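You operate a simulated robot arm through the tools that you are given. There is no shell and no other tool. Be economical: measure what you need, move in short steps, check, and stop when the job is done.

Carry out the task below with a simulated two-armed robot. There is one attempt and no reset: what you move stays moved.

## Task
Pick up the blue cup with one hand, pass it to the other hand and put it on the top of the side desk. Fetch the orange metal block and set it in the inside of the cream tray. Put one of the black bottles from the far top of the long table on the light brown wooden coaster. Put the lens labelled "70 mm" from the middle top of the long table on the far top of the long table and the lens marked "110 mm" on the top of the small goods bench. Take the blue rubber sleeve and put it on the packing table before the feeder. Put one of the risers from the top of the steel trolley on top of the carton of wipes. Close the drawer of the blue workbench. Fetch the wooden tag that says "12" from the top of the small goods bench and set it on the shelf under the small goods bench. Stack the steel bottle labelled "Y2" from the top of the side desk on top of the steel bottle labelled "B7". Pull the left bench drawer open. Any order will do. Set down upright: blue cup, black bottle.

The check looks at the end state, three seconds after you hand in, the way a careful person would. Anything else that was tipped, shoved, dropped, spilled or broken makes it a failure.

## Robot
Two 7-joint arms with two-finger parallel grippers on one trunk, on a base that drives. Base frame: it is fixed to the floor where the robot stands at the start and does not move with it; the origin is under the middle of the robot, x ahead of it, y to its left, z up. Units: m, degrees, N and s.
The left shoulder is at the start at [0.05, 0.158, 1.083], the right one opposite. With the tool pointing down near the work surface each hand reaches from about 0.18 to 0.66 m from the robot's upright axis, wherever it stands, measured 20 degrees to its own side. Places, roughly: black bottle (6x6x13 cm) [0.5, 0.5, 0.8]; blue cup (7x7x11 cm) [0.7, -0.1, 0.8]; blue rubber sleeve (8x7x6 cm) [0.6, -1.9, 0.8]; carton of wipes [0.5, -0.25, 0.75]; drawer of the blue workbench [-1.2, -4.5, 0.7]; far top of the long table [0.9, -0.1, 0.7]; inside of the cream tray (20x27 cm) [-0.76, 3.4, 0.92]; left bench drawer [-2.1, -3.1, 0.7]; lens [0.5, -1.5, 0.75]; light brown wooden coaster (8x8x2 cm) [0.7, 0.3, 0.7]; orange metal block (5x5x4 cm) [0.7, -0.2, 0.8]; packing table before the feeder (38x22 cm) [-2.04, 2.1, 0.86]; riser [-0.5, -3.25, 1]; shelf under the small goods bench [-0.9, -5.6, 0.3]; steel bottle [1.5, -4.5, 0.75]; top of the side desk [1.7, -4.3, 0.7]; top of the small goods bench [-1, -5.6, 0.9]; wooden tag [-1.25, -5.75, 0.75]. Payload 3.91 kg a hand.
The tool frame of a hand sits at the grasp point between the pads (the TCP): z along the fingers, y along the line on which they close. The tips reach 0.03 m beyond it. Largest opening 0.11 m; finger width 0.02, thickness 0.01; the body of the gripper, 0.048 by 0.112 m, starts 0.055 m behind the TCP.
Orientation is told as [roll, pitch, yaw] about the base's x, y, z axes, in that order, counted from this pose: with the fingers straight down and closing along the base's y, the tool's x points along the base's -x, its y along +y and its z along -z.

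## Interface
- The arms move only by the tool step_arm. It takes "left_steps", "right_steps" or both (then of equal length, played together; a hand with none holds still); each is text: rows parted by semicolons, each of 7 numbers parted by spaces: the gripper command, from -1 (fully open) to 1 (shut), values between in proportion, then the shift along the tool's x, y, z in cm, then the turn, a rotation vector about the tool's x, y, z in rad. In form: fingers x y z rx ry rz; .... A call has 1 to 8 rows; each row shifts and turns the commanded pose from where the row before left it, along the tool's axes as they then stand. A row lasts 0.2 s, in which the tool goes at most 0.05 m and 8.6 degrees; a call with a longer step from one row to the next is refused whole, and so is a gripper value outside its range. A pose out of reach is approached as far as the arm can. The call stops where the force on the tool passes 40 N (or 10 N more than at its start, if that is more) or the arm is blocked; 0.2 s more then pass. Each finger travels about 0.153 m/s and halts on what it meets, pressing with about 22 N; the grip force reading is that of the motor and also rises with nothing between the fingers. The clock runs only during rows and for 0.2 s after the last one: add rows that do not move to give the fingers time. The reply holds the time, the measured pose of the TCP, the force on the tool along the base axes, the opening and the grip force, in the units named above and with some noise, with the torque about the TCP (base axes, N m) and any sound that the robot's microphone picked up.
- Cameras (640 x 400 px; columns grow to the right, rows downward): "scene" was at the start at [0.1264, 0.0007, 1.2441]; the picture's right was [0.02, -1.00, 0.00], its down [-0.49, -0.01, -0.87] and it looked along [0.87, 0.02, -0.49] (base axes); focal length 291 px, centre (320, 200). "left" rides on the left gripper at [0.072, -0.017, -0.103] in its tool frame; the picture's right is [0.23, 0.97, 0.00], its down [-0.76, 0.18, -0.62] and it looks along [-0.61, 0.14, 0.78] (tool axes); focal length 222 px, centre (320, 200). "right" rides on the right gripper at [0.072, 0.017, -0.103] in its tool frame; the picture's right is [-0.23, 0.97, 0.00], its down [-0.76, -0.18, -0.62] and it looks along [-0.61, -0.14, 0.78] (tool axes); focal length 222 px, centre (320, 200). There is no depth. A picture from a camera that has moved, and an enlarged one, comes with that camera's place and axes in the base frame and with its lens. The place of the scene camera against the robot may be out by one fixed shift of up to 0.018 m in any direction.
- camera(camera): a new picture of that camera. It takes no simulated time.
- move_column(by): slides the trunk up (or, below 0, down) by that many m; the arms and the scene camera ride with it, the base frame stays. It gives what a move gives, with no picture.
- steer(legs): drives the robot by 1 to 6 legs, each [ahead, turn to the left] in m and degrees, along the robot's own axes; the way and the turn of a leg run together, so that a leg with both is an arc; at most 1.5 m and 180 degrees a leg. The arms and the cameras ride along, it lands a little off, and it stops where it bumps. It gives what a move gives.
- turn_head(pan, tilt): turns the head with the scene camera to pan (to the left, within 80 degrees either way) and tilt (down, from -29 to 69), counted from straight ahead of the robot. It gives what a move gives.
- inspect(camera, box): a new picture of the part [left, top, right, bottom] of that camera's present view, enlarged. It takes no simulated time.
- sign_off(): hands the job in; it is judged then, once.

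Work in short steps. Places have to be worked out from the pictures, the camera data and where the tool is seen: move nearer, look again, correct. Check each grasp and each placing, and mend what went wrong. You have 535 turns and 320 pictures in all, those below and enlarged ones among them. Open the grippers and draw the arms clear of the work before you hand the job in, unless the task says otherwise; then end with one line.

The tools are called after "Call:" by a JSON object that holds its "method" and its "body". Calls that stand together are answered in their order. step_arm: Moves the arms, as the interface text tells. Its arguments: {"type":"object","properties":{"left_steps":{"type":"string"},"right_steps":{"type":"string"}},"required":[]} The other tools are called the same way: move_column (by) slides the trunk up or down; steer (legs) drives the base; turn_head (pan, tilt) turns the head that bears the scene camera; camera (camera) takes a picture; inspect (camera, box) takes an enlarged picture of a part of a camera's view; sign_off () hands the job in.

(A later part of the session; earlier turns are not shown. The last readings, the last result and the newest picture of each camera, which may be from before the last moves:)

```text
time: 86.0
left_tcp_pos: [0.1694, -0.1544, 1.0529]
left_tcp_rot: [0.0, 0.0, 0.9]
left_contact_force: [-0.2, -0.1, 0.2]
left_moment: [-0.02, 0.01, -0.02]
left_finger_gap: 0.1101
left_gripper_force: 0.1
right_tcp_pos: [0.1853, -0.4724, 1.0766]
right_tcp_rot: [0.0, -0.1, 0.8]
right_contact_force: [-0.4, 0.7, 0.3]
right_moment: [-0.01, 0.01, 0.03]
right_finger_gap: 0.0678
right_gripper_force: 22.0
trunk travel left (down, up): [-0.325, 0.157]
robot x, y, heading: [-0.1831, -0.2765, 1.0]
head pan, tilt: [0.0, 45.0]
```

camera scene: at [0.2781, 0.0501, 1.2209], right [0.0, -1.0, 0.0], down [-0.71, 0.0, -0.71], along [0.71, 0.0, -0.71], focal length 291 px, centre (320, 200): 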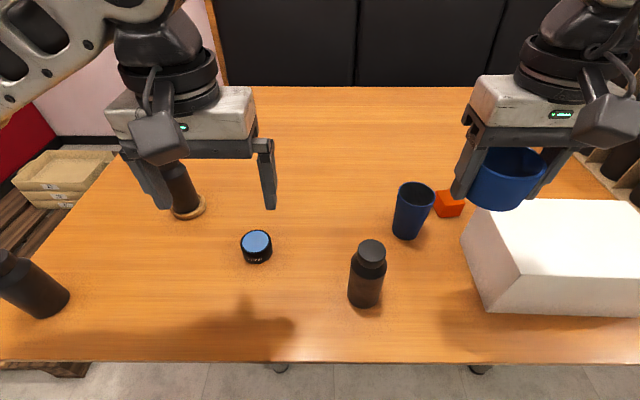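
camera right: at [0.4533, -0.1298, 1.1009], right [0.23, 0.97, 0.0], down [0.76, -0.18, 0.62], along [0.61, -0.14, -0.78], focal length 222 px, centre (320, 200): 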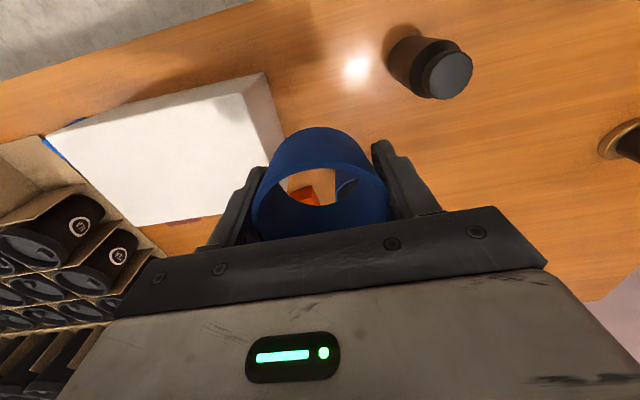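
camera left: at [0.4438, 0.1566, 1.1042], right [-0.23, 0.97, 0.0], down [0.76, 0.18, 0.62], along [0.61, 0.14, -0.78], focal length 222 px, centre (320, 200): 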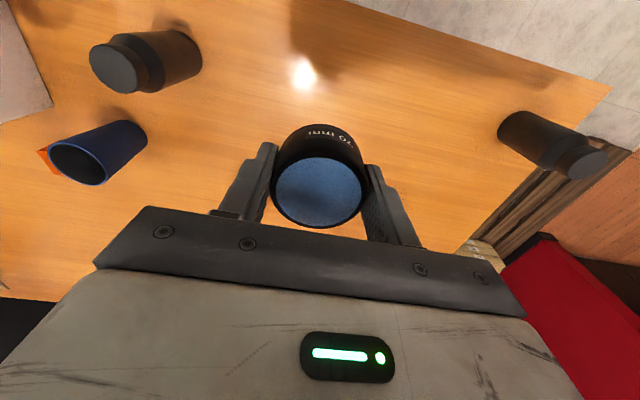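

I pull up to the table (correcting 1°) and look for the block with the left hand and head cameras.

Call:
{"method": "steer", "body": {"legs": [[0.34, -1]]}}

Call:
{"method": "camera", "body": {"camera": "left"}}

Call:
{"method": "camera", "body": {"camera": "scene"}}

```text
time: 88.2
left_tcp_pos: [0.4981, -0.1541, 1.0525]
left_tcp_rot: [0.0, 0.0, 0.1]
left_contact_force: [0.1, -0.3, -0.7]
left_moment: [0.01, 0.04, 0.01]
left_finger_gap: 0.1099
left_gripper_force: 0.1
right_tcp_pos: [0.5093, -0.4735, 1.0771]
right_tcp_rot: [0.1, 0.0, 0.0]
right_contact_force: [0.6, 0.4, -0.5]
right_moment: [-0.01, 0.02, -0.02]
right_finger_gap: 0.0676
right_gripper_force: 22.5
trunk travel left (down, up): [-0.325, 0.157]
robot x, y, heading: [0.1457, -0.2764, 0.4]
head pan, tilt: [0.0, 45.0]
```

```text
289 pictures are left
camera left: at [0.4257, -0.1718, 1.1569], right [-0.23, 0.97, 0.0], down [0.76, 0.18, 0.62], along [0.61, 0.14, -0.78], focal length 222 px, centre (320, 200)
```

left: 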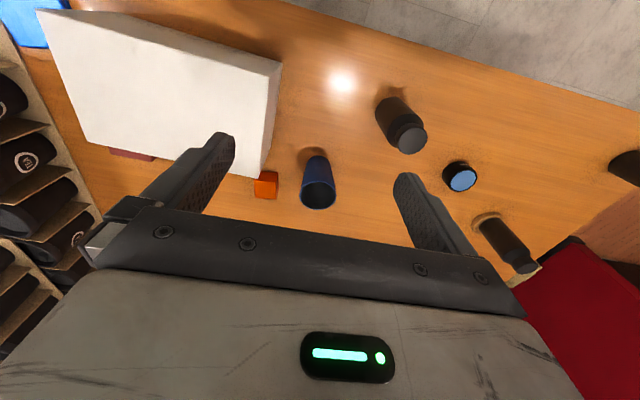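

```text
288 pictures are left
camera scene: at [0.2615, -0.2765, 1.2208], right [0.0, -1.0, 0.0], down [-0.71, 0.0, -0.71], along [0.71, 0.0, -0.71], focal length 291 px, centre (320, 200)
```

scene: 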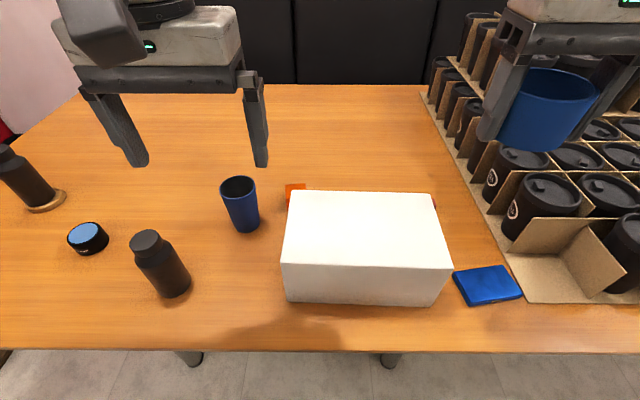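

The block is at about (0.718, -0.224), about 4 cm behind the carton's back edge. I move the left hand above it, partly closed, and look once more.

Call:
{"method": "step_arm", "body": {"left_steps": "-0.6 -4.4 -1.4 0 0 0 0; -0.6 -4.4 -1.4 0 0 0 0; -0.6 -4.4 -1.4 0 0 0 0; -0.6 -4.4 -1.4 0 0 0 0; -0.6 -4.4 -1.4 0 0 0 0; -0.6 0 0 4.5 0 0 0; -0.6 0 0 4.5 0 0 0; -0.6 0 0 4.5 0 0 0"}}

Call:
{"method": "camera", "body": {"camera": "left"}}

Call:
{"method": "camera", "body": {"camera": "scene"}}

```text
time: 90.0
left_tcp_pos: [0.723, -0.2229, 0.9142]
left_tcp_rot: [0.0, 0.0, 0.2]
left_contact_force: [0.1, 0.0, 0.8]
left_moment: [0.0, 0.01, 0.02]
left_finger_gap: 0.0877
left_gripper_force: 0.1
right_tcp_pos: [0.5092, -0.4748, 1.0765]
right_tcp_rot: [0.0, 0.0, 0.0]
right_contact_force: [0.0, 0.3, -0.8]
right_moment: [0.01, 0.01, 0.01]
right_finger_gap: 0.0678
right_gripper_force: 21.8
trunk travel left (down, up): [-0.325, 0.157]
robot x, y, heading: [0.1431, -0.2763, 0.4]
head pan, tilt: [0.0, 45.0]
```

```text
287 pictures are left
camera left: at [0.65, -0.24, 1.0197], right [-0.23, 0.97, 0.0], down [0.76, 0.18, 0.62], along [0.61, 0.14, -0.78], focal length 222 px, centre (320, 200)
```

left: 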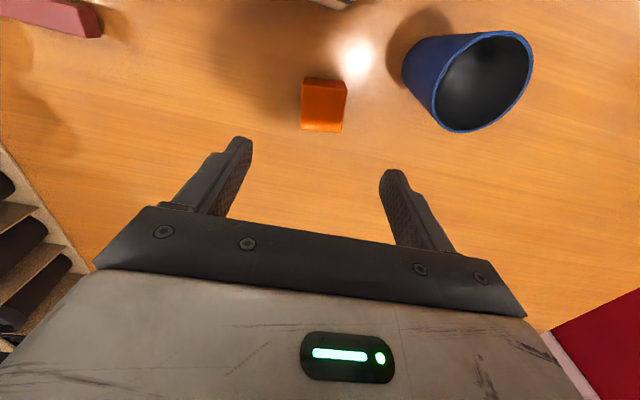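

```text
286 pictures are left
camera scene: at [0.2613, -0.2766, 1.2209], right [0.0, -1.0, 0.0], down [-0.71, 0.0, -0.71], along [0.71, 0.0, -0.71], focal length 291 px, centre (320, 200)
```

scene: 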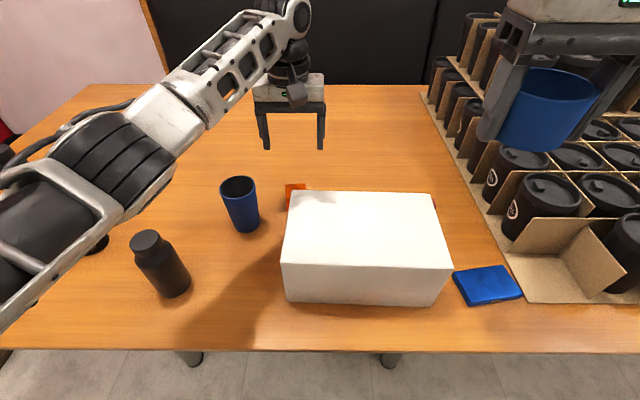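

The block is right under the hand at about (0.722, -0.220). I descend to z ≈ 0.777 and close.

Call:
{"method": "step_arm", "body": {"left_steps": "-0.6 0 0.2 4.5 0 0 0; -0.6 0 0 4.5 0 0 0; -0.6 0 0 3 0 0 0; -0.6 0 0 1.7 0 0 0; 1 0 0 0 0 0 0; 1 0 0 0 0 0 0; 1 0 0 0 0 0 0"}}

Call:
{"method": "inspect", "body": {"camera": "scene", "box": [200, 60, 380, 240]}}

```text
time: 91.6
left_tcp_pos: [0.717, -0.2211, 0.7786]
left_tcp_rot: [0.0, -0.1, 0.1]
left_contact_force: [0.9, -0.1, -0.5]
left_moment: [0.02, -0.04, -0.04]
left_finger_gap: 0.0459
left_gripper_force: 22.1
right_tcp_pos: [0.5085, -0.4728, 1.0763]
right_tcp_rot: [0.0, 0.0, 0.0]
right_contact_force: [-0.8, 0.9, -0.6]
right_moment: [0.01, 0.06, 0.02]
right_finger_gap: 0.0676
right_gripper_force: 22.4
trunk travel left (down, up): [-0.325, 0.157]
robot x, y, heading: [0.1445, -0.2768, 0.2]
head pan, tilt: [0.0, 45.0]
```

```text
2.22 times, centred on (290, 150) of scene
camera zoom: at [0.2613, -0.2765, 1.2208], right [0.0, -1.0, 0.0], down [-0.71, 0.0, -0.71], along [0.71, 0.0, -0.71], focal length 646 px, centre (387, 311)
```

zoom: 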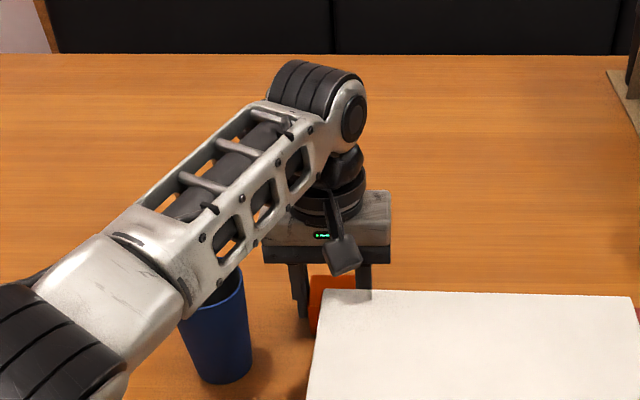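

Block gripped (46 mm). I lift straight up, then retract.

Call:
{"method": "step_arm", "body": {"left_steps": "1 0 0 -4.5 0 0 0; 1 0 0 -4.5 0 0 0; 1 0 0 -4.5 0 0 0; 1 0 0 -4.5 0 0 0; 1 0 0 -4.5 0 0 0; 1 0 0 -4.5 0 0 0; 1 4 2 0 0 0 0; 1 4 2 0 0 0 0"}}

Call:
{"method": "step_arm", "body": {"left_steps": "1 4 2 0 0 0 0; 1 4 2 0 0 0 0; 1 4 0 0 0 0 0"}}

Call:
{"method": "camera", "body": {"camera": "scene"}}

```text
time: 93.4
left_tcp_pos: [0.6411, -0.1803, 1.0481]
left_tcp_rot: [-0.1, 0.1, 0.2]
left_contact_force: [0.9, -0.6, -1.5]
left_moment: [0.0, 0.0, -0.01]
left_finger_gap: 0.0461
left_gripper_force: 22.1
right_tcp_pos: [0.5089, -0.4715, 1.0764]
right_tcp_rot: [0.0, -0.1, 0.0]
right_contact_force: [-0.9, -0.3, -0.1]
right_moment: [0.04, 0.02, 0.0]
right_finger_gap: 0.0677
right_gripper_force: 22.1
trunk travel left (down, up): [-0.325, 0.157]
robot x, y, heading: [0.1446, -0.2747, 0.5]
head pan, tilt: [0.0, 45.0]
```

```text
time: 94.2
left_tcp_pos: [0.5154, -0.1445, 1.0498]
left_tcp_rot: [0.0, 0.1, 0.1]
left_contact_force: [-0.1, 0.5, -2.8]
left_moment: [-0.02, -0.03, 0.0]
left_finger_gap: 0.0458
left_gripper_force: 21.8
right_tcp_pos: [0.5106, -0.4728, 1.0773]
right_tcp_rot: [0.0, 0.0, -0.1]
right_contact_force: [0.5, -0.3, -0.2]
right_moment: [0.01, 0.04, 0.01]
right_finger_gap: 0.0677
right_gripper_force: 21.6
trunk travel left (down, up): [-0.325, 0.157]
robot x, y, heading: [0.1444, -0.2743, 0.1]
head pan, tilt: [0.0, 45.0]
```

```text
284 pictures are left
camera scene: at [0.2611, -0.2765, 1.2209], right [0.0, -1.0, 0.0], down [-0.71, 0.0, -0.71], along [0.71, 0.0, -0.71], focal length 291 px, centre (320, 200)
```

scene: 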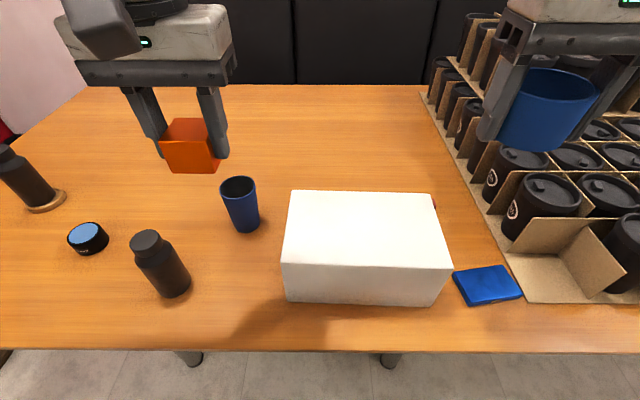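

I back out, turn to face +y and look for the packing table and the tray.

Call:
{"method": "steer", "body": {"legs": [[-0.5, 0], [0, 105]]}}

Call:
{"method": "turn_head", "body": {"pan": 0, "tilt": 20}}

Call:
{"method": "camera", "body": {"camera": "scene"}}

```text
time: 101.5
left_tcp_pos: [-0.5817, 0.0453, 1.049]
left_tcp_rot: [0.1, 0.0, 105.1]
left_contact_force: [0.5, 0.3, -2.9]
left_moment: [-0.01, 0.0, 0.02]
left_finger_gap: 0.0459
left_gripper_force: 21.4
right_tcp_pos: [-0.2624, 0.1242, 1.0762]
right_tcp_rot: [0.1, -0.1, 105.0]
right_contact_force: [0.1, 0.6, -0.1]
right_moment: [0.0, -0.01, -0.02]
right_finger_gap: 0.0677
right_gripper_force: 22.1
trunk travel left (down, up): [-0.325, 0.157]
robot x, y, heading: [-0.3587, -0.2814, 105.0]
head pan, tilt: [0.0, 45.0]
```

```text
time: 102.4
left_tcp_pos: [-0.5828, 0.0463, 1.0495]
left_tcp_rot: [0.1, 0.0, 105.1]
left_contact_force: [0.1, -0.2, -2.1]
left_moment: [0.0, 0.03, 0.0]
left_finger_gap: 0.0456
left_gripper_force: 21.9
right_tcp_pos: [-0.2627, 0.1229, 1.0767]
right_tcp_rot: [0.0, 0.0, 105.0]
right_contact_force: [-0.4, 0.8, -1.0]
right_moment: [0.01, 0.01, -0.01]
right_finger_gap: 0.0678
right_gripper_force: 21.7
trunk travel left (down, up): [-0.325, 0.157]
robot x, y, heading: [-0.3603, -0.2772, 105.4]
head pan, tilt: [0.0, 20.0]
```

```text
283 pictures are left
camera scene: at [-0.3982, -0.153, 1.2594], right [0.96, 0.26, 0.0], down [0.09, -0.33, -0.94], along [-0.25, 0.91, -0.34], focal length 291 px, centre (320, 200)
```

scene: 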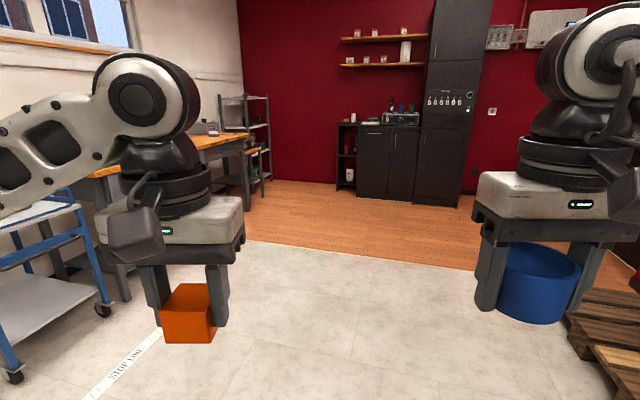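

The dark counter ahead should hold the cream tray. I drive toward it, stopping short at y ≈ 2.2.

Call:
{"method": "steer", "body": {"legs": [[0, -6], [1.25, 0], [1.25, 0], [0, -9]]}}

Call:
{"method": "camera", "body": {"camera": "scene"}}

```text
time: 115.9
left_tcp_pos: [-0.8882, 2.5924, 1.0501]
left_tcp_rot: [0.0, 0.0, 90.3]
left_contact_force: [0.6, 0.4, -2.9]
left_moment: [-0.01, 0.04, 0.0]
left_finger_gap: 0.0458
left_gripper_force: 21.9
right_tcp_pos: [-0.5589, 2.5844, 1.0757]
right_tcp_rot: [-0.1, 0.1, 90.3]
right_contact_force: [0.6, 0.7, -0.2]
right_moment: [0.01, 0.03, 0.01]
right_finger_gap: 0.0679
right_gripper_force: 21.6
trunk travel left (down, up): [-0.325, 0.157]
robot x, y, heading: [-0.7514, 2.2192, 90.5]
head pan, tilt: [0.0, 20.0]
```

```text
282 pictures are left
camera scene: at [-0.7604, 2.3515, 1.2595], right [1.0, 0.01, 0.0], down [0.0, -0.34, -0.94], along [-0.01, 0.94, -0.34], focal length 291 px, centre (320, 200)
```

scene: 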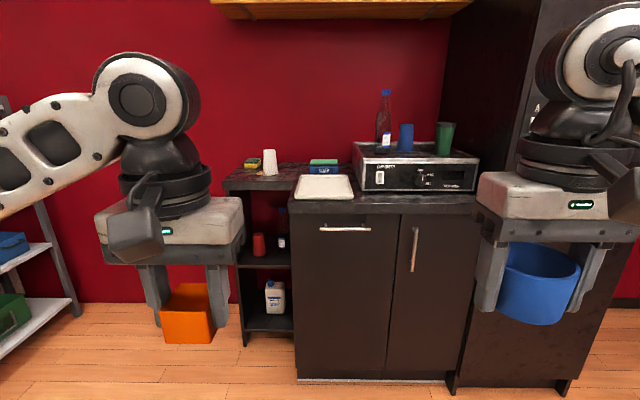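

The tray sits at about (-0.755, 3.41) with the counter edge at y ≈ 3.22. I drive ahead 0.6 m and look from the left hand.

Call:
{"method": "steer", "body": {"legs": [[0.6, 0]]}}

Call:
{"method": "turn_head", "body": {"pan": 0, "tilt": 40}}

Call:
{"method": "camera", "body": {"camera": "scene"}}

Call:
{"method": "camera", "body": {"camera": "left"}}

```text
time: 119.4
left_tcp_pos: [-0.9062, 3.1982, 1.0497]
left_tcp_rot: [0.0, 0.0, 91.3]
left_contact_force: [0.2, -0.2, -2.3]
left_moment: [0.01, -0.03, -0.01]
left_finger_gap: 0.0457
left_gripper_force: 21.8
right_tcp_pos: [-0.5773, 3.1998, 1.0771]
right_tcp_rot: [-0.1, 0.1, 91.3]
right_contact_force: [0.4, -0.3, -0.4]
right_moment: [-0.02, 0.01, 0.02]
right_finger_gap: 0.0678
right_gripper_force: 21.4
trunk travel left (down, up): [-0.325, 0.157]
robot x, y, heading: [-0.7707, 2.8285, 91.4]
head pan, tilt: [0.0, 20.0]
```

```text
time: 120.2
left_tcp_pos: [-0.906, 3.1982, 1.0503]
left_tcp_rot: [-0.1, 0.0, 91.3]
left_contact_force: [0.3, -0.2, -2.4]
left_moment: [0.0, -0.01, 0.0]
left_finger_gap: 0.0457
left_gripper_force: 22.2
right_tcp_pos: [-0.5769, 3.1997, 1.0767]
right_tcp_rot: [0.1, 0.0, 91.3]
right_contact_force: [1.0, -0.1, 0.7]
right_moment: [0.0, -0.02, -0.01]
right_finger_gap: 0.0678
right_gripper_force: 22.5
trunk travel left (down, up): [-0.325, 0.157]
robot x, y, heading: [-0.7664, 2.8313, 91.8]
head pan, tilt: [0.0, 40.0]
```

```text
281 pictures are left
camera scene: at [-0.7739, 2.9527, 1.2281], right [1.0, 0.03, 0.0], down [0.02, -0.64, -0.77], along [-0.02, 0.77, -0.64], focal length 291 px, centre (320, 200)
```

scene: 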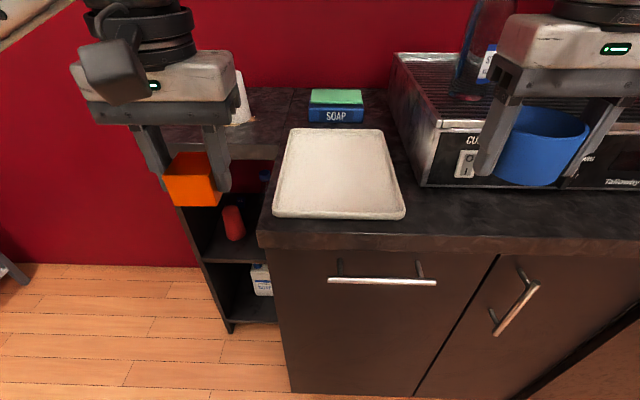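

```text
280 pictures are left
camera left: at [-0.8877, 3.1266, 1.1545], right [-0.97, -0.25, 0.0], down [-0.19, 0.76, 0.62], along [-0.16, 0.6, -0.78], focal length 222 px, centre (320, 200)
```

left: 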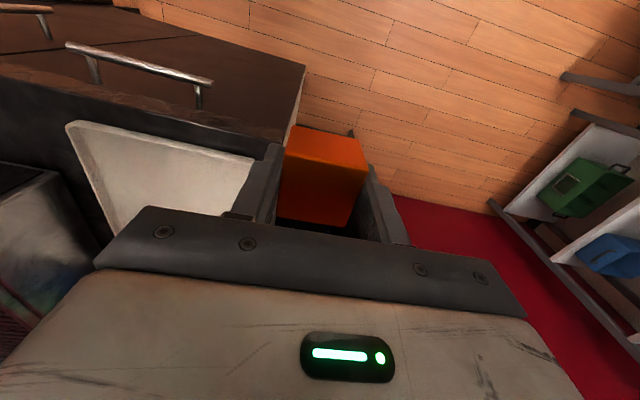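

The tray's centre is (-0.753, 3.415). I carry the block over it.

Call:
{"method": "step_arm", "body": {"left_steps": "1 -3.3 -2.63 0 0 0 0; 1 -3.3 -2.63 0 0 0 0; 1 -3.3 -2.63 0 0 0 0; 1 -3.3 -2.63 0 0 0 0; 1 -3.3 -2.63 0 0 0 0; 1 -3.3 -2.63 0 0 0 0; 1 0 0 3 0 0 0; 1 0 0 2 0 0 0"}}

Call:
{"method": "camera", "body": {"camera": "scene"}}

Call:
{"method": "camera", "body": {"camera": "left"}}

```text
time: 122.0
left_tcp_pos: [-0.7583, 3.391, 0.9971]
left_tcp_rot: [0.0, 0.1, 91.4]
left_contact_force: [-0.5, -0.1, -1.5]
left_moment: [-0.06, -0.03, -0.04]
left_finger_gap: 0.0458
left_gripper_force: 21.9
left hand out of reach, approached as far as the arm can: row 6
right_tcp_pos: [-0.5764, 3.1994, 1.0763]
right_tcp_rot: [0.0, 0.0, 91.3]
right_contact_force: [-0.1, -0.1, -0.2]
right_moment: [-0.06, -0.04, 0.01]
right_finger_gap: 0.0677
right_gripper_force: 21.8
trunk travel left (down, up): [-0.325, 0.157]
robot x, y, heading: [-0.7678, 2.8259, 91.7]
head pan, tilt: [0.0, 40.0]
```

```text
279 pictures are left
camera scene: at [-0.7744, 2.9532, 1.228], right [1.0, 0.03, 0.0], down [0.02, -0.64, -0.77], along [-0.02, 0.77, -0.64], focal length 291 px, centre (320, 200)
```

scene: 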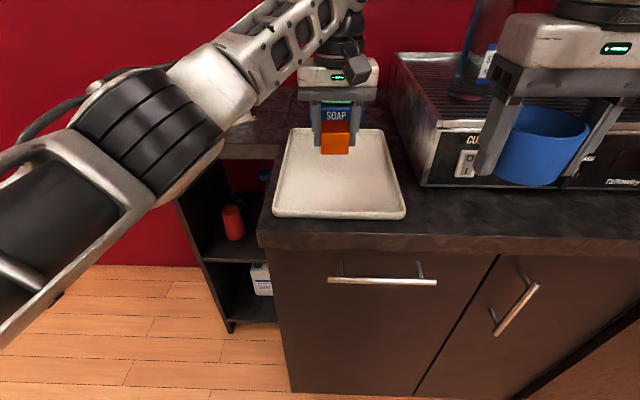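

```text
278 pictures are left
camera left: at [-0.7387, 3.3188, 1.1017], right [-0.97, -0.25, 0.0], down [-0.2, 0.76, 0.62], along [-0.16, 0.6, -0.78], focal length 222 px, centre (320, 200)
```

left: 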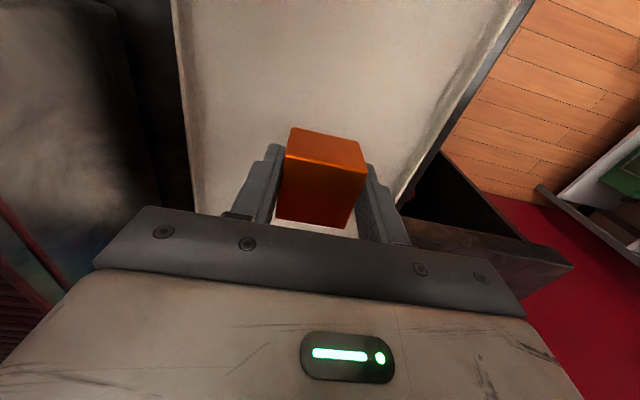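

The block hangs above the tray. I lower it in small steps until contact.

Call:
{"method": "step_arm", "body": {"left_steps": "1 1 0 1 0 0 0; 1 0 0 0.5 0 0 0; 1 0 0 0.3 0 0 0; 1 0 0 0.3 0 0 0; 1 0 0 0.3 0 0 0; 1 0 0 0.3 0 0 0; 1 0 0 0 0 0 0"}}

```text
time: 123.6
left_tcp_pos: [-0.7571, 3.3785, 0.9722]
left_tcp_rot: [0.0, 0.0, 91.3]
left_contact_force: [0.1, 0.6, -1.9]
left_moment: [-0.01, -0.04, -0.02]
left_finger_gap: 0.0457
left_gripper_force: 22.4
right_tcp_pos: [-0.5764, 3.1984, 1.0761]
right_tcp_rot: [0.0, 0.0, 91.3]
right_contact_force: [0.7, 0.5, 0.2]
right_moment: [-0.01, 0.0, -0.03]
right_finger_gap: 0.0675
right_gripper_force: 21.5
trunk travel left (down, up): [-0.325, 0.157]
robot x, y, heading: [-0.7655, 2.8303, 91.7]
head pan, tilt: [0.0, 40.0]
```

No contact at 0.972 yet; continue lowering.

Call:
{"method": "step_arm", "body": {"left_steps": "1 0 0 0.3 0 0 0; 1 0 0 0.3 0 0 0; 1 0 0 0.3 0 0 0; 1 0 0 0.3 0 0 0; 1 0 0 0.2 0 0 0; 1 0 0 0.2 0 0 0; 1 0 0 0 0 0 0"}}

```text
time: 125.2
left_tcp_pos: [-0.7563, 3.3776, 0.9561]
left_tcp_rot: [0.1, 0.0, 91.3]
left_contact_force: [0.8, -0.3, -1.5]
left_moment: [0.0, 0.01, 0.01]
left_finger_gap: 0.0459
left_gripper_force: 21.8
right_tcp_pos: [-0.578, 3.1995, 1.0773]
right_tcp_rot: [0.0, 0.1, 91.3]
right_contact_force: [1.2, -0.6, 0.3]
right_moment: [0.01, -0.02, 0.02]
right_finger_gap: 0.0677
right_gripper_force: 21.6
trunk travel left (down, up): [-0.325, 0.157]
robot x, y, heading: [-0.7686, 2.8281, 91.5]
head pan, tilt: [0.0, 40.0]
```

Call:
{"method": "inspect", "body": {"camera": "scene", "box": [240, 90, 440, 240]}}

Call:
{"method": "step_arm", "body": {"left_steps": "1 0 0 0.3 0 0 0; 1 0 0 0.2 0 0 0; 1 0 0 0.2 0 0 0; 1 0 0 0.2 0 0 0; 1 0 0 0.2 0 0 0; 1 0 0 0.2 0 0 0; 1 0 0 0 0 0 0"}}

```text
2.67 times, centred on (340, 165) of scene
camera zoom: at [-0.7739, 2.9527, 1.2281], right [1.0, 0.03, 0.0], down [0.02, -0.64, -0.77], along [-0.02, 0.77, -0.64], focal length 775 px, centre (267, 293)
```

zoom: 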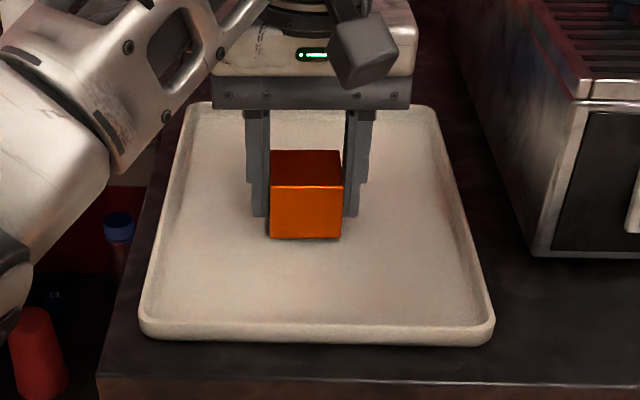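

```text
time: 126.8
left_tcp_pos: [-0.7565, 3.377, 0.9451]
left_tcp_rot: [0.1, -0.3, 91.2]
left_contact_force: [-2.8, 0.2, 16.8]
left_moment: [0.09, 0.08, -0.06]
left_finger_gap: 0.0458
left_gripper_force: 21.7
right_tcp_pos: [-0.5766, 3.1976, 1.0783]
right_tcp_rot: [0.0, -0.1, 91.3]
right_contact_force: [-0.1, -0.2, 0.6]
right_moment: [0.01, -0.01, -0.01]
right_finger_gap: 0.0679
right_gripper_force: 21.6
trunk travel left (down, up): [-0.325, 0.157]
robot x, y, heading: [-0.7659, 2.8304, 91.6]
head pan, tilt: [0.0, 40.0]
```

Contact (17 N). I ease up, open partly, and rise.

Call:
{"method": "step_arm", "body": {"left_steps": "1 0 0 -0.2 0 0 0; 0.2 0 0 0 0 0 0; -0.4 0 0 0 0 0 0; -0.4 0 0 0 0 0 0; -0.4 0 0 -4 0 0 0; -0.4 0 0 -4.5 0 0 0; -0.4 0 0 -4.5 0 0 0; -0.4 4 1 -1 0 0 0"}}

Call:
{"method": "step_arm", "body": {"left_steps": "-0.4 4 2 0 0 0 0; -0.4 4 2 0 0 0 0; -0.4 3 3 0 0 0 0; -0.4 0 4 0 0 0 0"}}

Call:
{"method": "camera", "body": {"camera": "scene"}}

```text
time: 128.6
left_tcp_pos: [-0.7546, 3.3783, 1.0761]
left_tcp_rot: [-0.1, 0.0, 91.2]
left_contact_force: [-0.5, 0.3, 0.1]
left_moment: [-0.02, 0.01, 0.0]
left_finger_gap: 0.0768
left_gripper_force: 0.1
left hand out of reach, approached as far as the arm can: row 8
right_tcp_pos: [-0.5772, 3.1991, 1.0767]
right_tcp_rot: [0.0, 0.1, 91.2]
right_contact_force: [-0.6, -0.4, -0.8]
right_moment: [0.0, -0.01, -0.01]
right_finger_gap: 0.068
right_gripper_force: 22.0
trunk travel left (down, up): [-0.325, 0.157]
robot x, y, heading: [-0.7648, 2.8273, 91.5]
head pan, tilt: [0.0, 40.0]
```

```text
time: 129.6
left_tcp_pos: [-0.795, 3.3785, 1.0764]
left_tcp_rot: [0.1, 0.0, 91.4]
left_contact_force: [-0.7, 0.9, 0.1]
left_moment: [0.01, 0.0, 0.05]
left_finger_gap: 0.0772
left_gripper_force: 0.1
left hand out of reach, approached as far as the arm can: row 1, 2, 3
right_tcp_pos: [-0.5768, 3.1988, 1.0774]
right_tcp_rot: [0.0, 0.0, 91.3]
right_contact_force: [0.1, -0.2, 0.1]
right_moment: [-0.02, -0.03, -0.02]
right_finger_gap: 0.0676
right_gripper_force: 21.7
trunk travel left (down, up): [-0.325, 0.157]
robot x, y, heading: [-0.7665, 2.8284, 91.7]
head pan, tilt: [0.0, 40.0]
```

```text
276 pictures are left
camera scene: at [-0.7744, 2.9525, 1.2281], right [1.0, 0.03, 0.0], down [0.02, -0.64, -0.77], along [-0.02, 0.77, -0.64], focal length 291 px, centre (320, 200)
```

scene: 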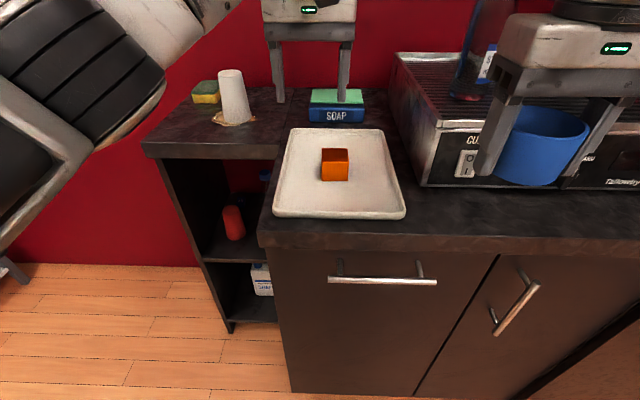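

The block lies in the tray. The retract was only partly followed, so I move the left hand further left first and then back.

Call:
{"method": "step_arm", "body": {"left_steps": "-0.4 0 4.5 0 0 0 0; -0.4 0 4.5 0 0 0 0; -0.4 3 2 0 0 0 0; -0.4 4 0 0 0 0 0; -0.4 4 0 0 0 0 0; -0.4 4 0 0 0 0 0"}}

```text
time: 131.0
left_tcp_pos: [-0.9071, 3.2235, 1.0733]
left_tcp_rot: [0.1, 0.0, 91.4]
left_contact_force: [0.4, 0.1, 0.2]
left_moment: [0.02, -0.01, -0.01]
left_finger_gap: 0.0769
left_gripper_force: 0.1
right_tcp_pos: [-0.5765, 3.1994, 1.0772]
right_tcp_rot: [0.0, -0.2, 91.3]
right_contact_force: [0.1, -0.5, 0.1]
right_moment: [0.04, -0.01, -0.03]
right_finger_gap: 0.0678
right_gripper_force: 22.2
trunk travel left (down, up): [-0.325, 0.157]
robot x, y, heading: [-0.7678, 2.8285, 91.6]
head pan, tilt: [0.0, 40.0]
```

Now the sleeve: I back off, turn to face -x and look at the packing table.

Call:
{"method": "steer", "body": {"legs": [[-0.7, 0], [0, 89]]}}

Call:
{"method": "turn_head", "body": {"pan": 0, "tilt": 25}}

Call:
{"method": "camera", "body": {"camera": "scene"}}

```text
time: 138.8
left_tcp_pos: [-1.1403, 1.9749, 1.0719]
left_tcp_rot: [-0.1, 0.0, -177.5]
left_contact_force: [0.0, -0.7, 0.0]
left_moment: [0.02, 0.0, -0.01]
left_finger_gap: 0.077
left_gripper_force: 0.1
right_tcp_pos: [-1.1221, 2.3019, 1.0774]
right_tcp_rot: [0.0, -0.1, -177.4]
right_contact_force: [0.0, -0.4, 0.0]
right_moment: [-0.01, -0.01, 0.0]
right_finger_gap: 0.0677
right_gripper_force: 21.7
trunk travel left (down, up): [-0.325, 0.157]
robot x, y, heading: [-0.7501, 2.1228, -177.2]
head pan, tilt: [0.0, 40.0]
```

```text
time: 139.5
left_tcp_pos: [-1.1413, 1.9747, 1.0734]
left_tcp_rot: [0.0, 0.0, -177.3]
left_contact_force: [0.4, -0.3, 0.7]
left_moment: [-0.02, -0.01, 0.01]
left_finger_gap: 0.0774
left_gripper_force: 0.1
right_tcp_pos: [-1.1227, 2.3026, 1.0762]
right_tcp_rot: [0.0, -0.1, -177.5]
right_contact_force: [0.7, 0.2, -0.2]
right_moment: [0.0, 0.02, -0.03]
right_finger_gap: 0.0674
right_gripper_force: 21.5
trunk travel left (down, up): [-0.325, 0.157]
robot x, y, heading: [-0.7482, 2.1239, -177.1]
head pan, tilt: [0.0, 25.0]
```

```text
275 pictures are left
camera scene: at [-0.8845, 2.1148, 1.2514], right [-0.05, 1.0, 0.0], down [0.42, 0.02, -0.91], along [-0.9, -0.04, -0.42], focal length 291 px, centre (320, 200)
```

scene: 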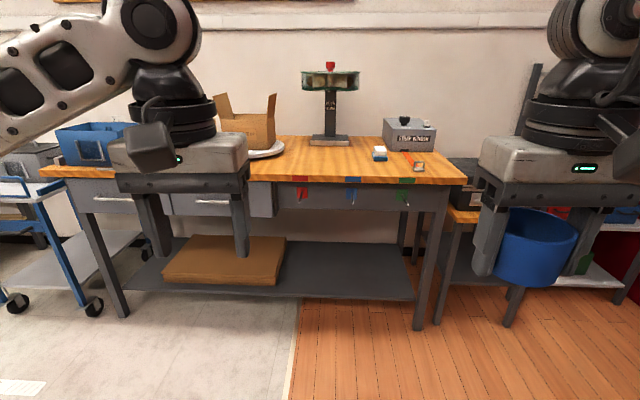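

The spot in front of the feeder is centred near (-2.04, 2.10). The table edge is at x ≈ -1.87. I drive ahead 0.68 m.

Call:
{"method": "steer", "body": {"legs": [[0.68, -2.8]]}}

Call:
{"method": "turn_head", "body": {"pan": 0, "tilt": 40}}

Call:
{"method": "camera", "body": {"camera": "scene"}}

Call:
{"method": "camera", "body": {"camera": "right"}}

```text
time: 143.3
left_tcp_pos: [-1.8327, 1.9799, 1.0725]
left_tcp_rot: [-0.1, 0.1, 179.5]
left_contact_force: [-0.7, 0.0, -0.2]
left_moment: [-0.03, 0.02, 0.01]
left_finger_gap: 0.0771
left_gripper_force: 0.0
right_tcp_pos: [-1.7969, 2.3075, 1.0761]
right_tcp_rot: [0.0, -0.1, 179.5]
right_contact_force: [-0.2, -0.4, -0.6]
right_moment: [0.03, -0.01, -0.02]
right_finger_gap: 0.0677
right_gripper_force: 22.2
trunk travel left (down, up): [-0.325, 0.157]
robot x, y, heading: [-1.4332, 2.1083, 179.7]
head pan, tilt: [0.0, 25.0]
```

```text
time: 144.1
left_tcp_pos: [-1.8324, 1.9808, 1.0723]
left_tcp_rot: [-0.1, 0.0, 179.6]
left_contact_force: [0.1, 0.8, -0.1]
left_moment: [0.02, 0.01, 0.04]
left_finger_gap: 0.0771
left_gripper_force: 0.1
right_tcp_pos: [-1.7969, 2.3081, 1.0772]
right_tcp_rot: [0.1, -0.1, 179.6]
right_contact_force: [0.8, -0.2, -0.1]
right_moment: [0.0, 0.01, 0.0]
right_finger_gap: 0.0677
right_gripper_force: 22.3
trunk travel left (down, up): [-0.325, 0.157]
robot x, y, heading: [-1.4338, 2.1035, 179.8]
head pan, tilt: [0.0, 40.0]
```

```text
274 pictures are left
camera scene: at [-1.5624, 2.1061, 1.2282], right [0.0, 1.0, 0.0], down [0.64, 0.0, -0.77], along [-0.77, 0.0, -0.64], focal length 291 px, centre (320, 200)
```

scene: 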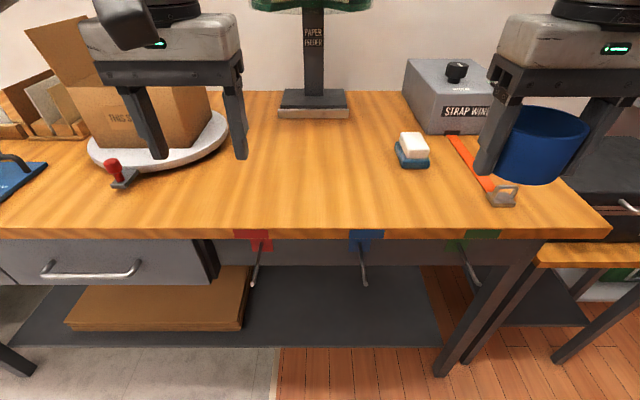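

```text
273 pictures are left
camera right: at [-1.7249, 2.2892, 1.1799], right [-0.24, -0.97, 0.0], down [-0.76, 0.18, 0.62], along [-0.61, 0.15, -0.78], focal length 222 px, centre (320, 200)
```

right: 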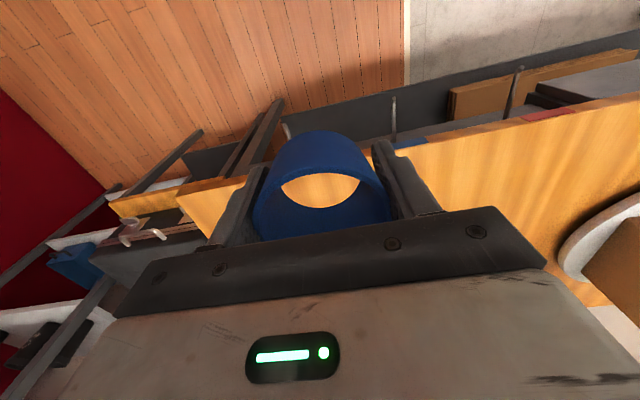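

Free spot confirmed. I carry the sleeve toward (-2.05, 2.11), shifting the left hand aside meanwhile.

Call:
{"method": "step_arm", "body": {"left_steps": "-0.4 1 1.5 0 0 0 0; -0.4 1 1.5 0 0 0 0; -0.4 1 1.5 0 0 0 0; -0.4 1 1.5 0 0 0 0; -0.4 0 1.5 0 0 0 0; -0.4 0 1.5 0 0 0 0; -0.4 0 0 0 0 0 0; -0.4 0 0 0 0 0 0", "right_steps": "1 -3.16 2.5 0 0 0 0; 1 -3.16 2.5 0 0 0 0; 1 -3.16 2.5 0 0 0 0; 1 -3.16 2.5 0 0 0 0; 1 -3.16 2.5 0 0 0 0; 1 -3.16 2.5 0 0 0 0; 1 -3.16 2.5 0 0 0 0; 1 -3.16 2.5 0 0 0 0"}}

Call:
{"method": "step_arm", "body": {"right_steps": "1 0 0 4.5 0 0 0; 1 0 0 4.5 0 0 0; 1 0 0 4 0 0 0; 1 0 0 0 0 0 0"}}

Call:
{"method": "camera", "body": {"camera": "scene"}}

```text
time: 145.9
left_tcp_pos: [-1.7942, 1.8908, 1.0742]
left_tcp_rot: [0.0, -0.1, 179.4]
left_contact_force: [-0.7, 1.2, 0.3]
left_moment: [0.01, 0.02, 0.0]
left_finger_gap: 0.0769
left_gripper_force: 0.0
right_tcp_pos: [-2.0076, 2.1325, 1.0657]
right_tcp_rot: [-0.2, -0.1, 179.6]
right_contact_force: [0.3, 0.0, -0.2]
right_moment: [0.01, 0.02, 0.01]
right_finger_gap: 0.068
right_gripper_force: 21.9
right hand out of reach, approached as far as the arm can: row 7, 8
trunk travel left (down, up): [-0.325, 0.157]
robot x, y, heading: [-1.4337, 2.1082, 179.8]
head pan, tilt: [0.0, 40.0]
```

```text
time: 146.9
left_tcp_pos: [-1.7943, 1.8919, 1.0736]
left_tcp_rot: [0.0, 0.0, 179.5]
left_contact_force: [0.0, -0.3, 0.0]
left_moment: [-0.01, 0.01, 0.01]
left_finger_gap: 0.0771
left_gripper_force: 0.2
right_tcp_pos: [-2.0042, 2.1322, 0.9354]
right_tcp_rot: [0.0, -0.2, 179.5]
right_contact_force: [-0.8, -0.5, -0.6]
right_moment: [-0.01, -0.03, 0.01]
right_finger_gap: 0.0677
right_gripper_force: 21.5
trunk travel left (down, up): [-0.325, 0.157]
robot x, y, heading: [-1.4334, 2.1061, 179.9]
head pan, tilt: [0.0, 40.0]
```

```text
272 pictures are left
camera scene: at [-1.5624, 2.1061, 1.2281], right [0.0, 1.0, 0.0], down [0.64, 0.0, -0.77], along [-0.77, 0.0, -0.64], focal length 291 px, centre (320, 200)
```

scene: 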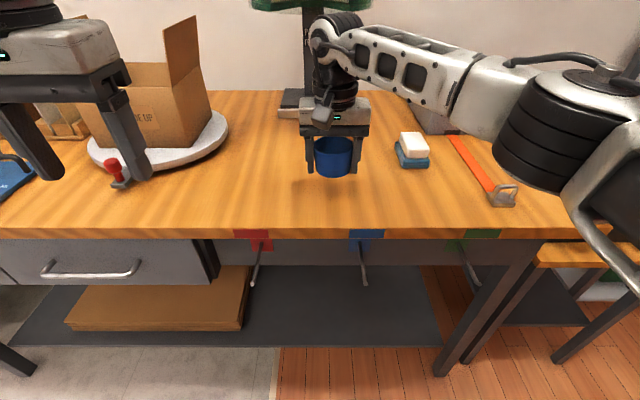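

The sleeve hovers over the spot. I move 4 cm further in and lower in small steps.

Call:
{"method": "step_arm", "body": {"right_steps": "1 -2 0.5 0 0 0 0; 1 -2 0.5 0 0 0 0; 1 0 0 1.5 0 0 0; 1 0 0 0.5 0 0 0; 1 0 0 0.4 0 0 0; 1 0 0 0.4 0 0 0; 1 0 0 0.3 0 0 0; 1 0 0 0 0 0 0"}}

```text
time: 148.7
left_tcp_pos: [-1.7944, 1.8916, 1.0743]
left_tcp_rot: [0.0, 0.0, 179.5]
left_contact_force: [0.9, 0.5, -0.3]
left_moment: [0.06, -0.02, -0.01]
left_finger_gap: 0.0768
left_gripper_force: 0.1
right_tcp_pos: [-2.0333, 2.126, 0.9015]
right_tcp_rot: [0.1, -0.2, 179.6]
right_contact_force: [-0.7, 0.8, -0.4]
right_moment: [-0.02, 0.0, 0.03]
right_finger_gap: 0.0677
right_gripper_force: 22.1
right hand out of reach, approached as far as the arm can: row 2
trunk travel left (down, up): [-0.325, 0.157]
robot x, y, heading: [-1.435, 2.1047, 179.5]
head pan, tilt: [0.0, 40.0]
```

No contact at 0.9015; I continue in 2 mm steps.

Call:
{"method": "step_arm", "body": {"right_steps": "1 0 0 0.2 0 0 0; 1 0 0 0.2 0 0 0; 1 0 0 0.2 0 0 0; 1 0 0 0.2 0 0 0; 1 0 0 0.2 0 0 0; 1 0 0 0.2 0 0 0; 1 0 0 0.2 0 0 0; 1 0 0 0 0 0 0"}}

```text
time: 150.5
left_tcp_pos: [-1.7939, 1.8899, 1.075]
left_tcp_rot: [0.0, 0.0, 179.5]
left_contact_force: [0.6, 0.4, 0.0]
left_moment: [0.01, -0.02, 0.0]
left_finger_gap: 0.0769
left_gripper_force: 0.1
right_tcp_pos: [-2.0312, 2.1266, 0.8903]
right_tcp_rot: [0.0, -0.2, 179.4]
right_contact_force: [-0.2, 2.1, 6.5]
right_moment: [0.02, -0.05, -0.07]
right_finger_gap: 0.0678
right_gripper_force: 21.9
trunk travel left (down, up): [-0.325, 0.157]
robot x, y, heading: [-1.4348, 2.1103, 179.5]
head pan, tilt: [0.0, 40.0]
```

Slight contact (6.5 N). I release here and rise.

Call:
{"method": "step_arm", "body": {"right_steps": "0.6 0 0 0 0 0 0; -0.2 0 0 0 0 0 0; -0.7 0 0 0 0 0 0; -0.7 0 0 0 0 0 0; -0.7 0 0 -3 0 0 0; -0.7 0 0 -4.5 0 0 0; -0.7 0 0 -4.5 0 0 0; -0.7 1 0 -4 0 0 0"}}

Call:
{"method": "camera", "body": {"camera": "scene"}}

```text
time: 152.3
left_tcp_pos: [-1.7936, 1.889, 1.0737]
left_tcp_rot: [0.0, -0.1, 179.7]
left_contact_force: [0.0, 0.1, 0.1]
left_moment: [0.0, 0.01, -0.01]
left_finger_gap: 0.0768
left_gripper_force: 0.1
right_tcp_pos: [-2.0154, 2.1287, 1.0351]
right_tcp_rot: [-0.1, 0.0, 179.5]
right_contact_force: [-0.4, -0.3, -0.1]
right_moment: [-0.04, -0.01, -0.03]
right_finger_gap: 0.0936
right_gripper_force: 0.0
right hand out of reach, approached as far as the arm can: row 6, 7
trunk travel left (down, up): [-0.325, 0.157]
robot x, y, heading: [-1.4324, 2.1059, 179.7]
head pan, tilt: [0.0, 40.0]
```

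```text
271 pictures are left
camera scene: at [-1.5617, 2.1056, 1.2282], right [0.0, 1.0, 0.0], down [0.64, 0.0, -0.77], along [-0.77, 0.0, -0.64], focal length 291 px, centre (320, 200)
```

scene: 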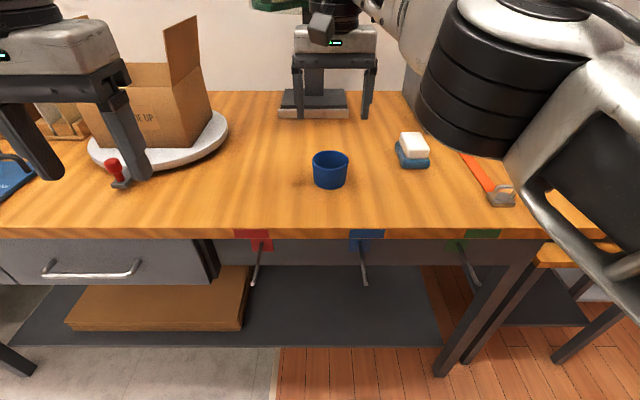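

The sleeve stands before the feeder. I retract the right hand and drive back to the long table for the cup.

Call:
{"method": "step_arm", "body": {"right_steps": "-1 3.5 -2.3 0 0 0 0; -1 3.5 -2.3 0 0 0 0; -1 3.5 -2.3 0 0 0 0; -1 3.5 -2.3 0 0 0 0; -1 3.5 -2.3 0 0 0 0; -1 3 -2.3 0 0 0 0"}}

Call:
{"method": "steer", "body": {"legs": [[-0.6, 0], [0, 105.5], [1.1, 0], [1.08, 0], [0, 75]]}}

Call:
{"method": "turn_head", "body": {"pan": 0, "tilt": 40}}

Call:
{"method": "camera", "body": {"camera": "scene"}}

```text
time: 153.7
left_tcp_pos: [-1.7936, 1.8916, 1.0736]
left_tcp_rot: [0.2, -0.1, 179.5]
left_contact_force: [0.1, 0.4, 0.7]
left_moment: [0.0, 0.0, 0.0]
left_finger_gap: 0.0768
left_gripper_force: 0.1
right_tcp_pos: [-1.9136, 2.2075, 1.0415]
right_tcp_rot: [0.1, -0.1, 179.3]
right_contact_force: [0.6, 0.1, -0.1]
right_moment: [0.01, 0.04, -0.01]
right_finger_gap: 0.11
right_gripper_force: 0.1
right hand out of reach, approached as far as the arm can: row 1, 2, 3
trunk travel left (down, up): [-0.325, 0.157]
robot x, y, heading: [-1.4358, 2.105, 179.9]
head pan, tilt: [0.0, 40.0]
```

```text
time: 174.8
left_tcp_pos: [-0.0109, 0.2164, 1.073]
left_tcp_rot: [0.0, 0.0, -2.1]
left_contact_force: [0.3, -0.8, 0.2]
left_moment: [0.01, -0.04, -0.02]
left_finger_gap: 0.0768
left_gripper_force: 0.1
right_tcp_pos: [0.0996, -0.1028, 1.0422]
right_tcp_rot: [0.0, -0.1, -2.3]
right_contact_force: [0.5, -0.9, -0.3]
right_moment: [-0.04, -0.01, 0.0]
right_finger_gap: 0.1104
right_gripper_force: 0.0
trunk travel left (down, up): [-0.325, 0.157]
robot x, y, heading: [-0.3794, 0.0108, -2.0]
head pan, tilt: [0.0, 40.0]
```

```text
time: 175.4
left_tcp_pos: [-0.012, 0.2169, 1.0748]
left_tcp_rot: [0.0, 0.0, -2.3]
left_contact_force: [0.5, 0.8, 0.3]
left_moment: [-0.01, -0.01, -0.02]
left_finger_gap: 0.0771
left_gripper_force: 0.0
right_tcp_pos: [0.0983, -0.1029, 1.0424]
right_tcp_rot: [0.0, -0.1, -2.3]
right_contact_force: [-0.4, 0.2, -0.1]
right_moment: [0.01, 0.01, 0.01]
right_finger_gap: 0.1098
right_gripper_force: 0.0
trunk travel left (down, up): [-0.325, 0.157]
robot x, y, heading: [-0.3806, 0.0116, -2.0]
head pan, tilt: [0.0, 40.0]
```

```text
270 pictures are left
camera scene: at [-0.2583, 0.0064, 1.2281], right [-0.04, -1.0, 0.0], down [-0.64, 0.02, -0.77], along [0.77, -0.03, -0.64], focal length 291 px, centre (320, 200)
```

scene: 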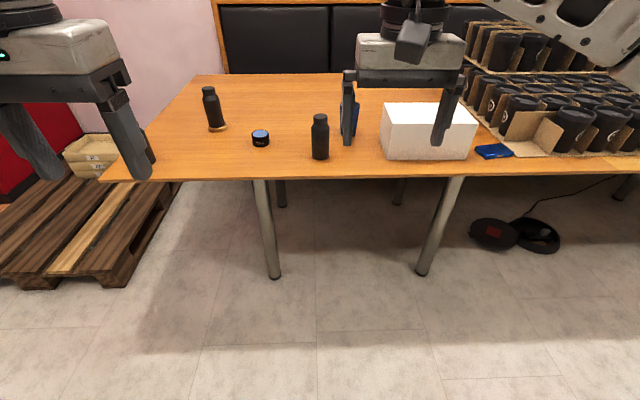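

I plan the hand-over: left takes the cup low from its left side with a tilted hand, then the right takes it from above. I pull up with the robot centred near y = -0.1.

Call:
{"method": "steer", "body": {"legs": [[0, -9.7], [0.52, 0], [0, 11.7]]}}

Call:
{"method": "step_arm", "body": {"left_steps": "-1 0 0 0 0 0 -0.143; -1 0 0 0 0 0 -0.143; -1 0 0 0 0 0 -0.143; -1 0 0 0 0 0 -0.143; -1 0 0 0 0 0 -0.143; -1 0 0 0 0 0 -0.143; -1 0 0 0 0 0 -0.143; -1 0 0 0 0 0 -0.143", "right_steps": "-1 2 -2 0 0 0 -0.143; -1 2 -2 0 0 0 -0.143; -1 2 -2 0 0 0 -0.143; -1 0 0 0 0 0 -0.143; -1 0 0 0 0 0 -0.143; -1 0 0 0 0 0 -0.143; -1 0 0 0 0 0 -0.143; -1 0 0 0 0 0 -0.143"}}

```text
time: 179.9
left_tcp_pos: [0.4957, 0.1242, 1.0745]
left_tcp_rot: [-0.2, 0.0, -0.3]
left_contact_force: [0.2, 0.3, -0.3]
left_moment: [0.02, 0.02, 0.01]
left_finger_gap: 0.0769
left_gripper_force: 0.0
right_tcp_pos: [0.6175, -0.1911, 1.0426]
right_tcp_rot: [0.0, -0.2, -0.2]
right_contact_force: [-0.6, 0.6, 0.6]
right_moment: [0.0, 0.01, 0.05]
right_finger_gap: 0.1098
right_gripper_force: 0.1
trunk travel left (down, up): [-0.325, 0.157]
robot x, y, heading: [0.1365, -0.0939, 0.0]
head pan, tilt: [0.0, 40.0]
```

```text
time: 181.7
left_tcp_pos: [0.4953, 0.1234, 1.0738]
left_tcp_rot: [-0.1, 0.0, 65.4]
left_contact_force: [0.0, -0.8, -0.4]
left_moment: [-0.03, -0.02, -0.01]
left_finger_gap: 0.1098
left_gripper_force: 0.1
right_tcp_pos: [0.5315, -0.2354, 1.0378]
right_tcp_rot: [-0.1, 0.1, 65.1]
right_contact_force: [0.2, -0.3, 0.7]
right_moment: [-0.02, 0.03, 0.03]
right_finger_gap: 0.11
right_gripper_force: 0.0
right hand out of reach, approached as far as the arm can: row 7, 8
trunk travel left (down, up): [-0.325, 0.157]
robot x, y, heading: [0.131, -0.0971, -0.3]
head pan, tilt: [0.0, 40.0]
```

Both turned 65°. I finish the yaw on both hands and then tilt the left hand.

Call:
{"method": "step_arm", "body": {"left_steps": "-1 0 0 0 0 0 -0.143; -1 0 0 0 0 0 -0.143; -1 0 0 0 0 0 -0.143; -1 0 0 0 0 0 0", "right_steps": "-1 0 0 0 0 0 -0.143; -1 0 0 0 0 0 -0.143; -1 0 0 0 0 0 -0.143; -1 0 0 0 0 0 0"}}

Call:
{"method": "step_arm", "body": {"left_steps": "-1 0 0 0 0 0.149 0; -1 0 0 0 0 0.149 0; -1 0 0 0 0 0.149 0; -1 0 0 0 0 0.149 0; -1 0 0 0 0 0.149 0; -1 0 0 0 0 0.149 0; -1 0 0 0 0 0.149 0"}}

Call:
{"method": "camera", "body": {"camera": "scene"}}

Call:
{"method": "camera", "body": {"camera": "left"}}

```text
time: 182.7
left_tcp_pos: [0.4972, 0.1238, 1.0745]
left_tcp_rot: [0.1, 0.0, 90.0]
left_contact_force: [-0.5, 0.1, 0.3]
left_moment: [0.02, 0.0, -0.02]
left_finger_gap: 0.1101
left_gripper_force: 0.1
right_tcp_pos: [0.4414, -0.1865, 1.0338]
right_tcp_rot: [0.0, 0.0, 89.7]
right_contact_force: [0.0, -0.3, -1.0]
right_moment: [-0.01, 0.02, 0.01]
right_finger_gap: 0.1101
right_gripper_force: 0.0
right hand out of reach, approached as far as the arm can: row 1, 2, 3
trunk travel left (down, up): [-0.325, 0.157]
robot x, y, heading: [0.1364, -0.0937, -0.3]
head pan, tilt: [0.0, 40.0]
```

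```text
time: 184.3
left_tcp_pos: [0.4965, 0.1241, 1.0744]
left_tcp_rot: [-0.1, 60.0, 89.7]
left_contact_force: [0.0, 0.7, 0.1]
left_moment: [-0.02, 0.02, -0.03]
left_finger_gap: 0.1101
left_gripper_force: 0.1
right_tcp_pos: [0.4398, -0.1848, 1.0336]
right_tcp_rot: [-0.2, 0.0, 89.6]
right_contact_force: [0.3, 1.0, -0.5]
right_moment: [0.01, 0.0, 0.01]
right_finger_gap: 0.11
right_gripper_force: 0.2
trunk travel left (down, up): [-0.325, 0.157]
robot x, y, heading: [0.137, -0.0944, -0.2]
head pan, tilt: [0.0, 40.0]
```

```text
269 pictures are left
camera scene: at [0.2563, -0.0948, 1.2281], right [0.0, -1.0, 0.0], down [-0.64, 0.0, -0.77], along [0.77, 0.0, -0.64], focal length 291 px, centre (320, 200)
```

scene: 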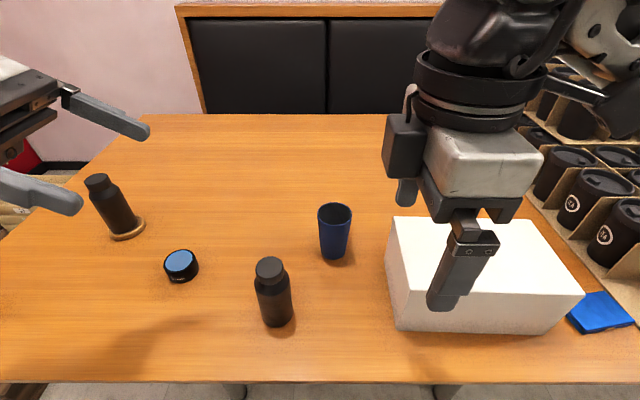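

```text
268 pictures are left
camera left: at [0.5127, 0.1774, 1.1897], right [-0.97, -0.11, 0.19], down [-0.17, 0.92, -0.35], along [-0.14, -0.37, -0.92], focal length 222 px, centre (320, 200)
```

left: 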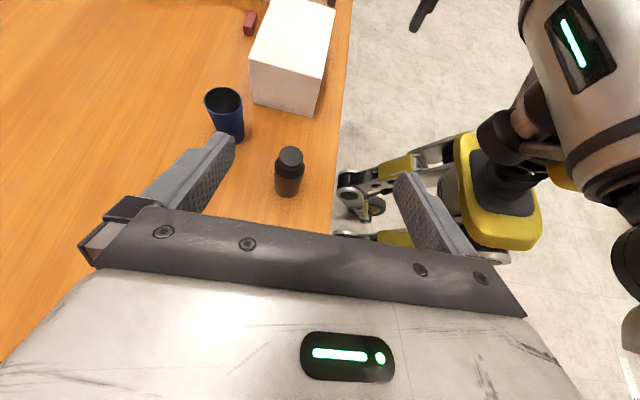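

I check the right camera's placement before relying on it.

Call:
{"method": "camera", "body": {"camera": "right"}}

```text
267 pictures are left
camera right: at [0.4229, -0.2586, 1.1367], right [-0.97, 0.23, 0.0], down [0.18, 0.76, 0.62], along [0.15, 0.61, -0.78], focal length 222 px, centre (320, 200)
```

right: 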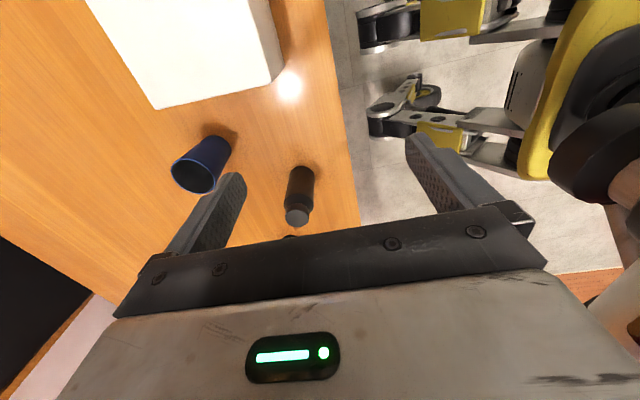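

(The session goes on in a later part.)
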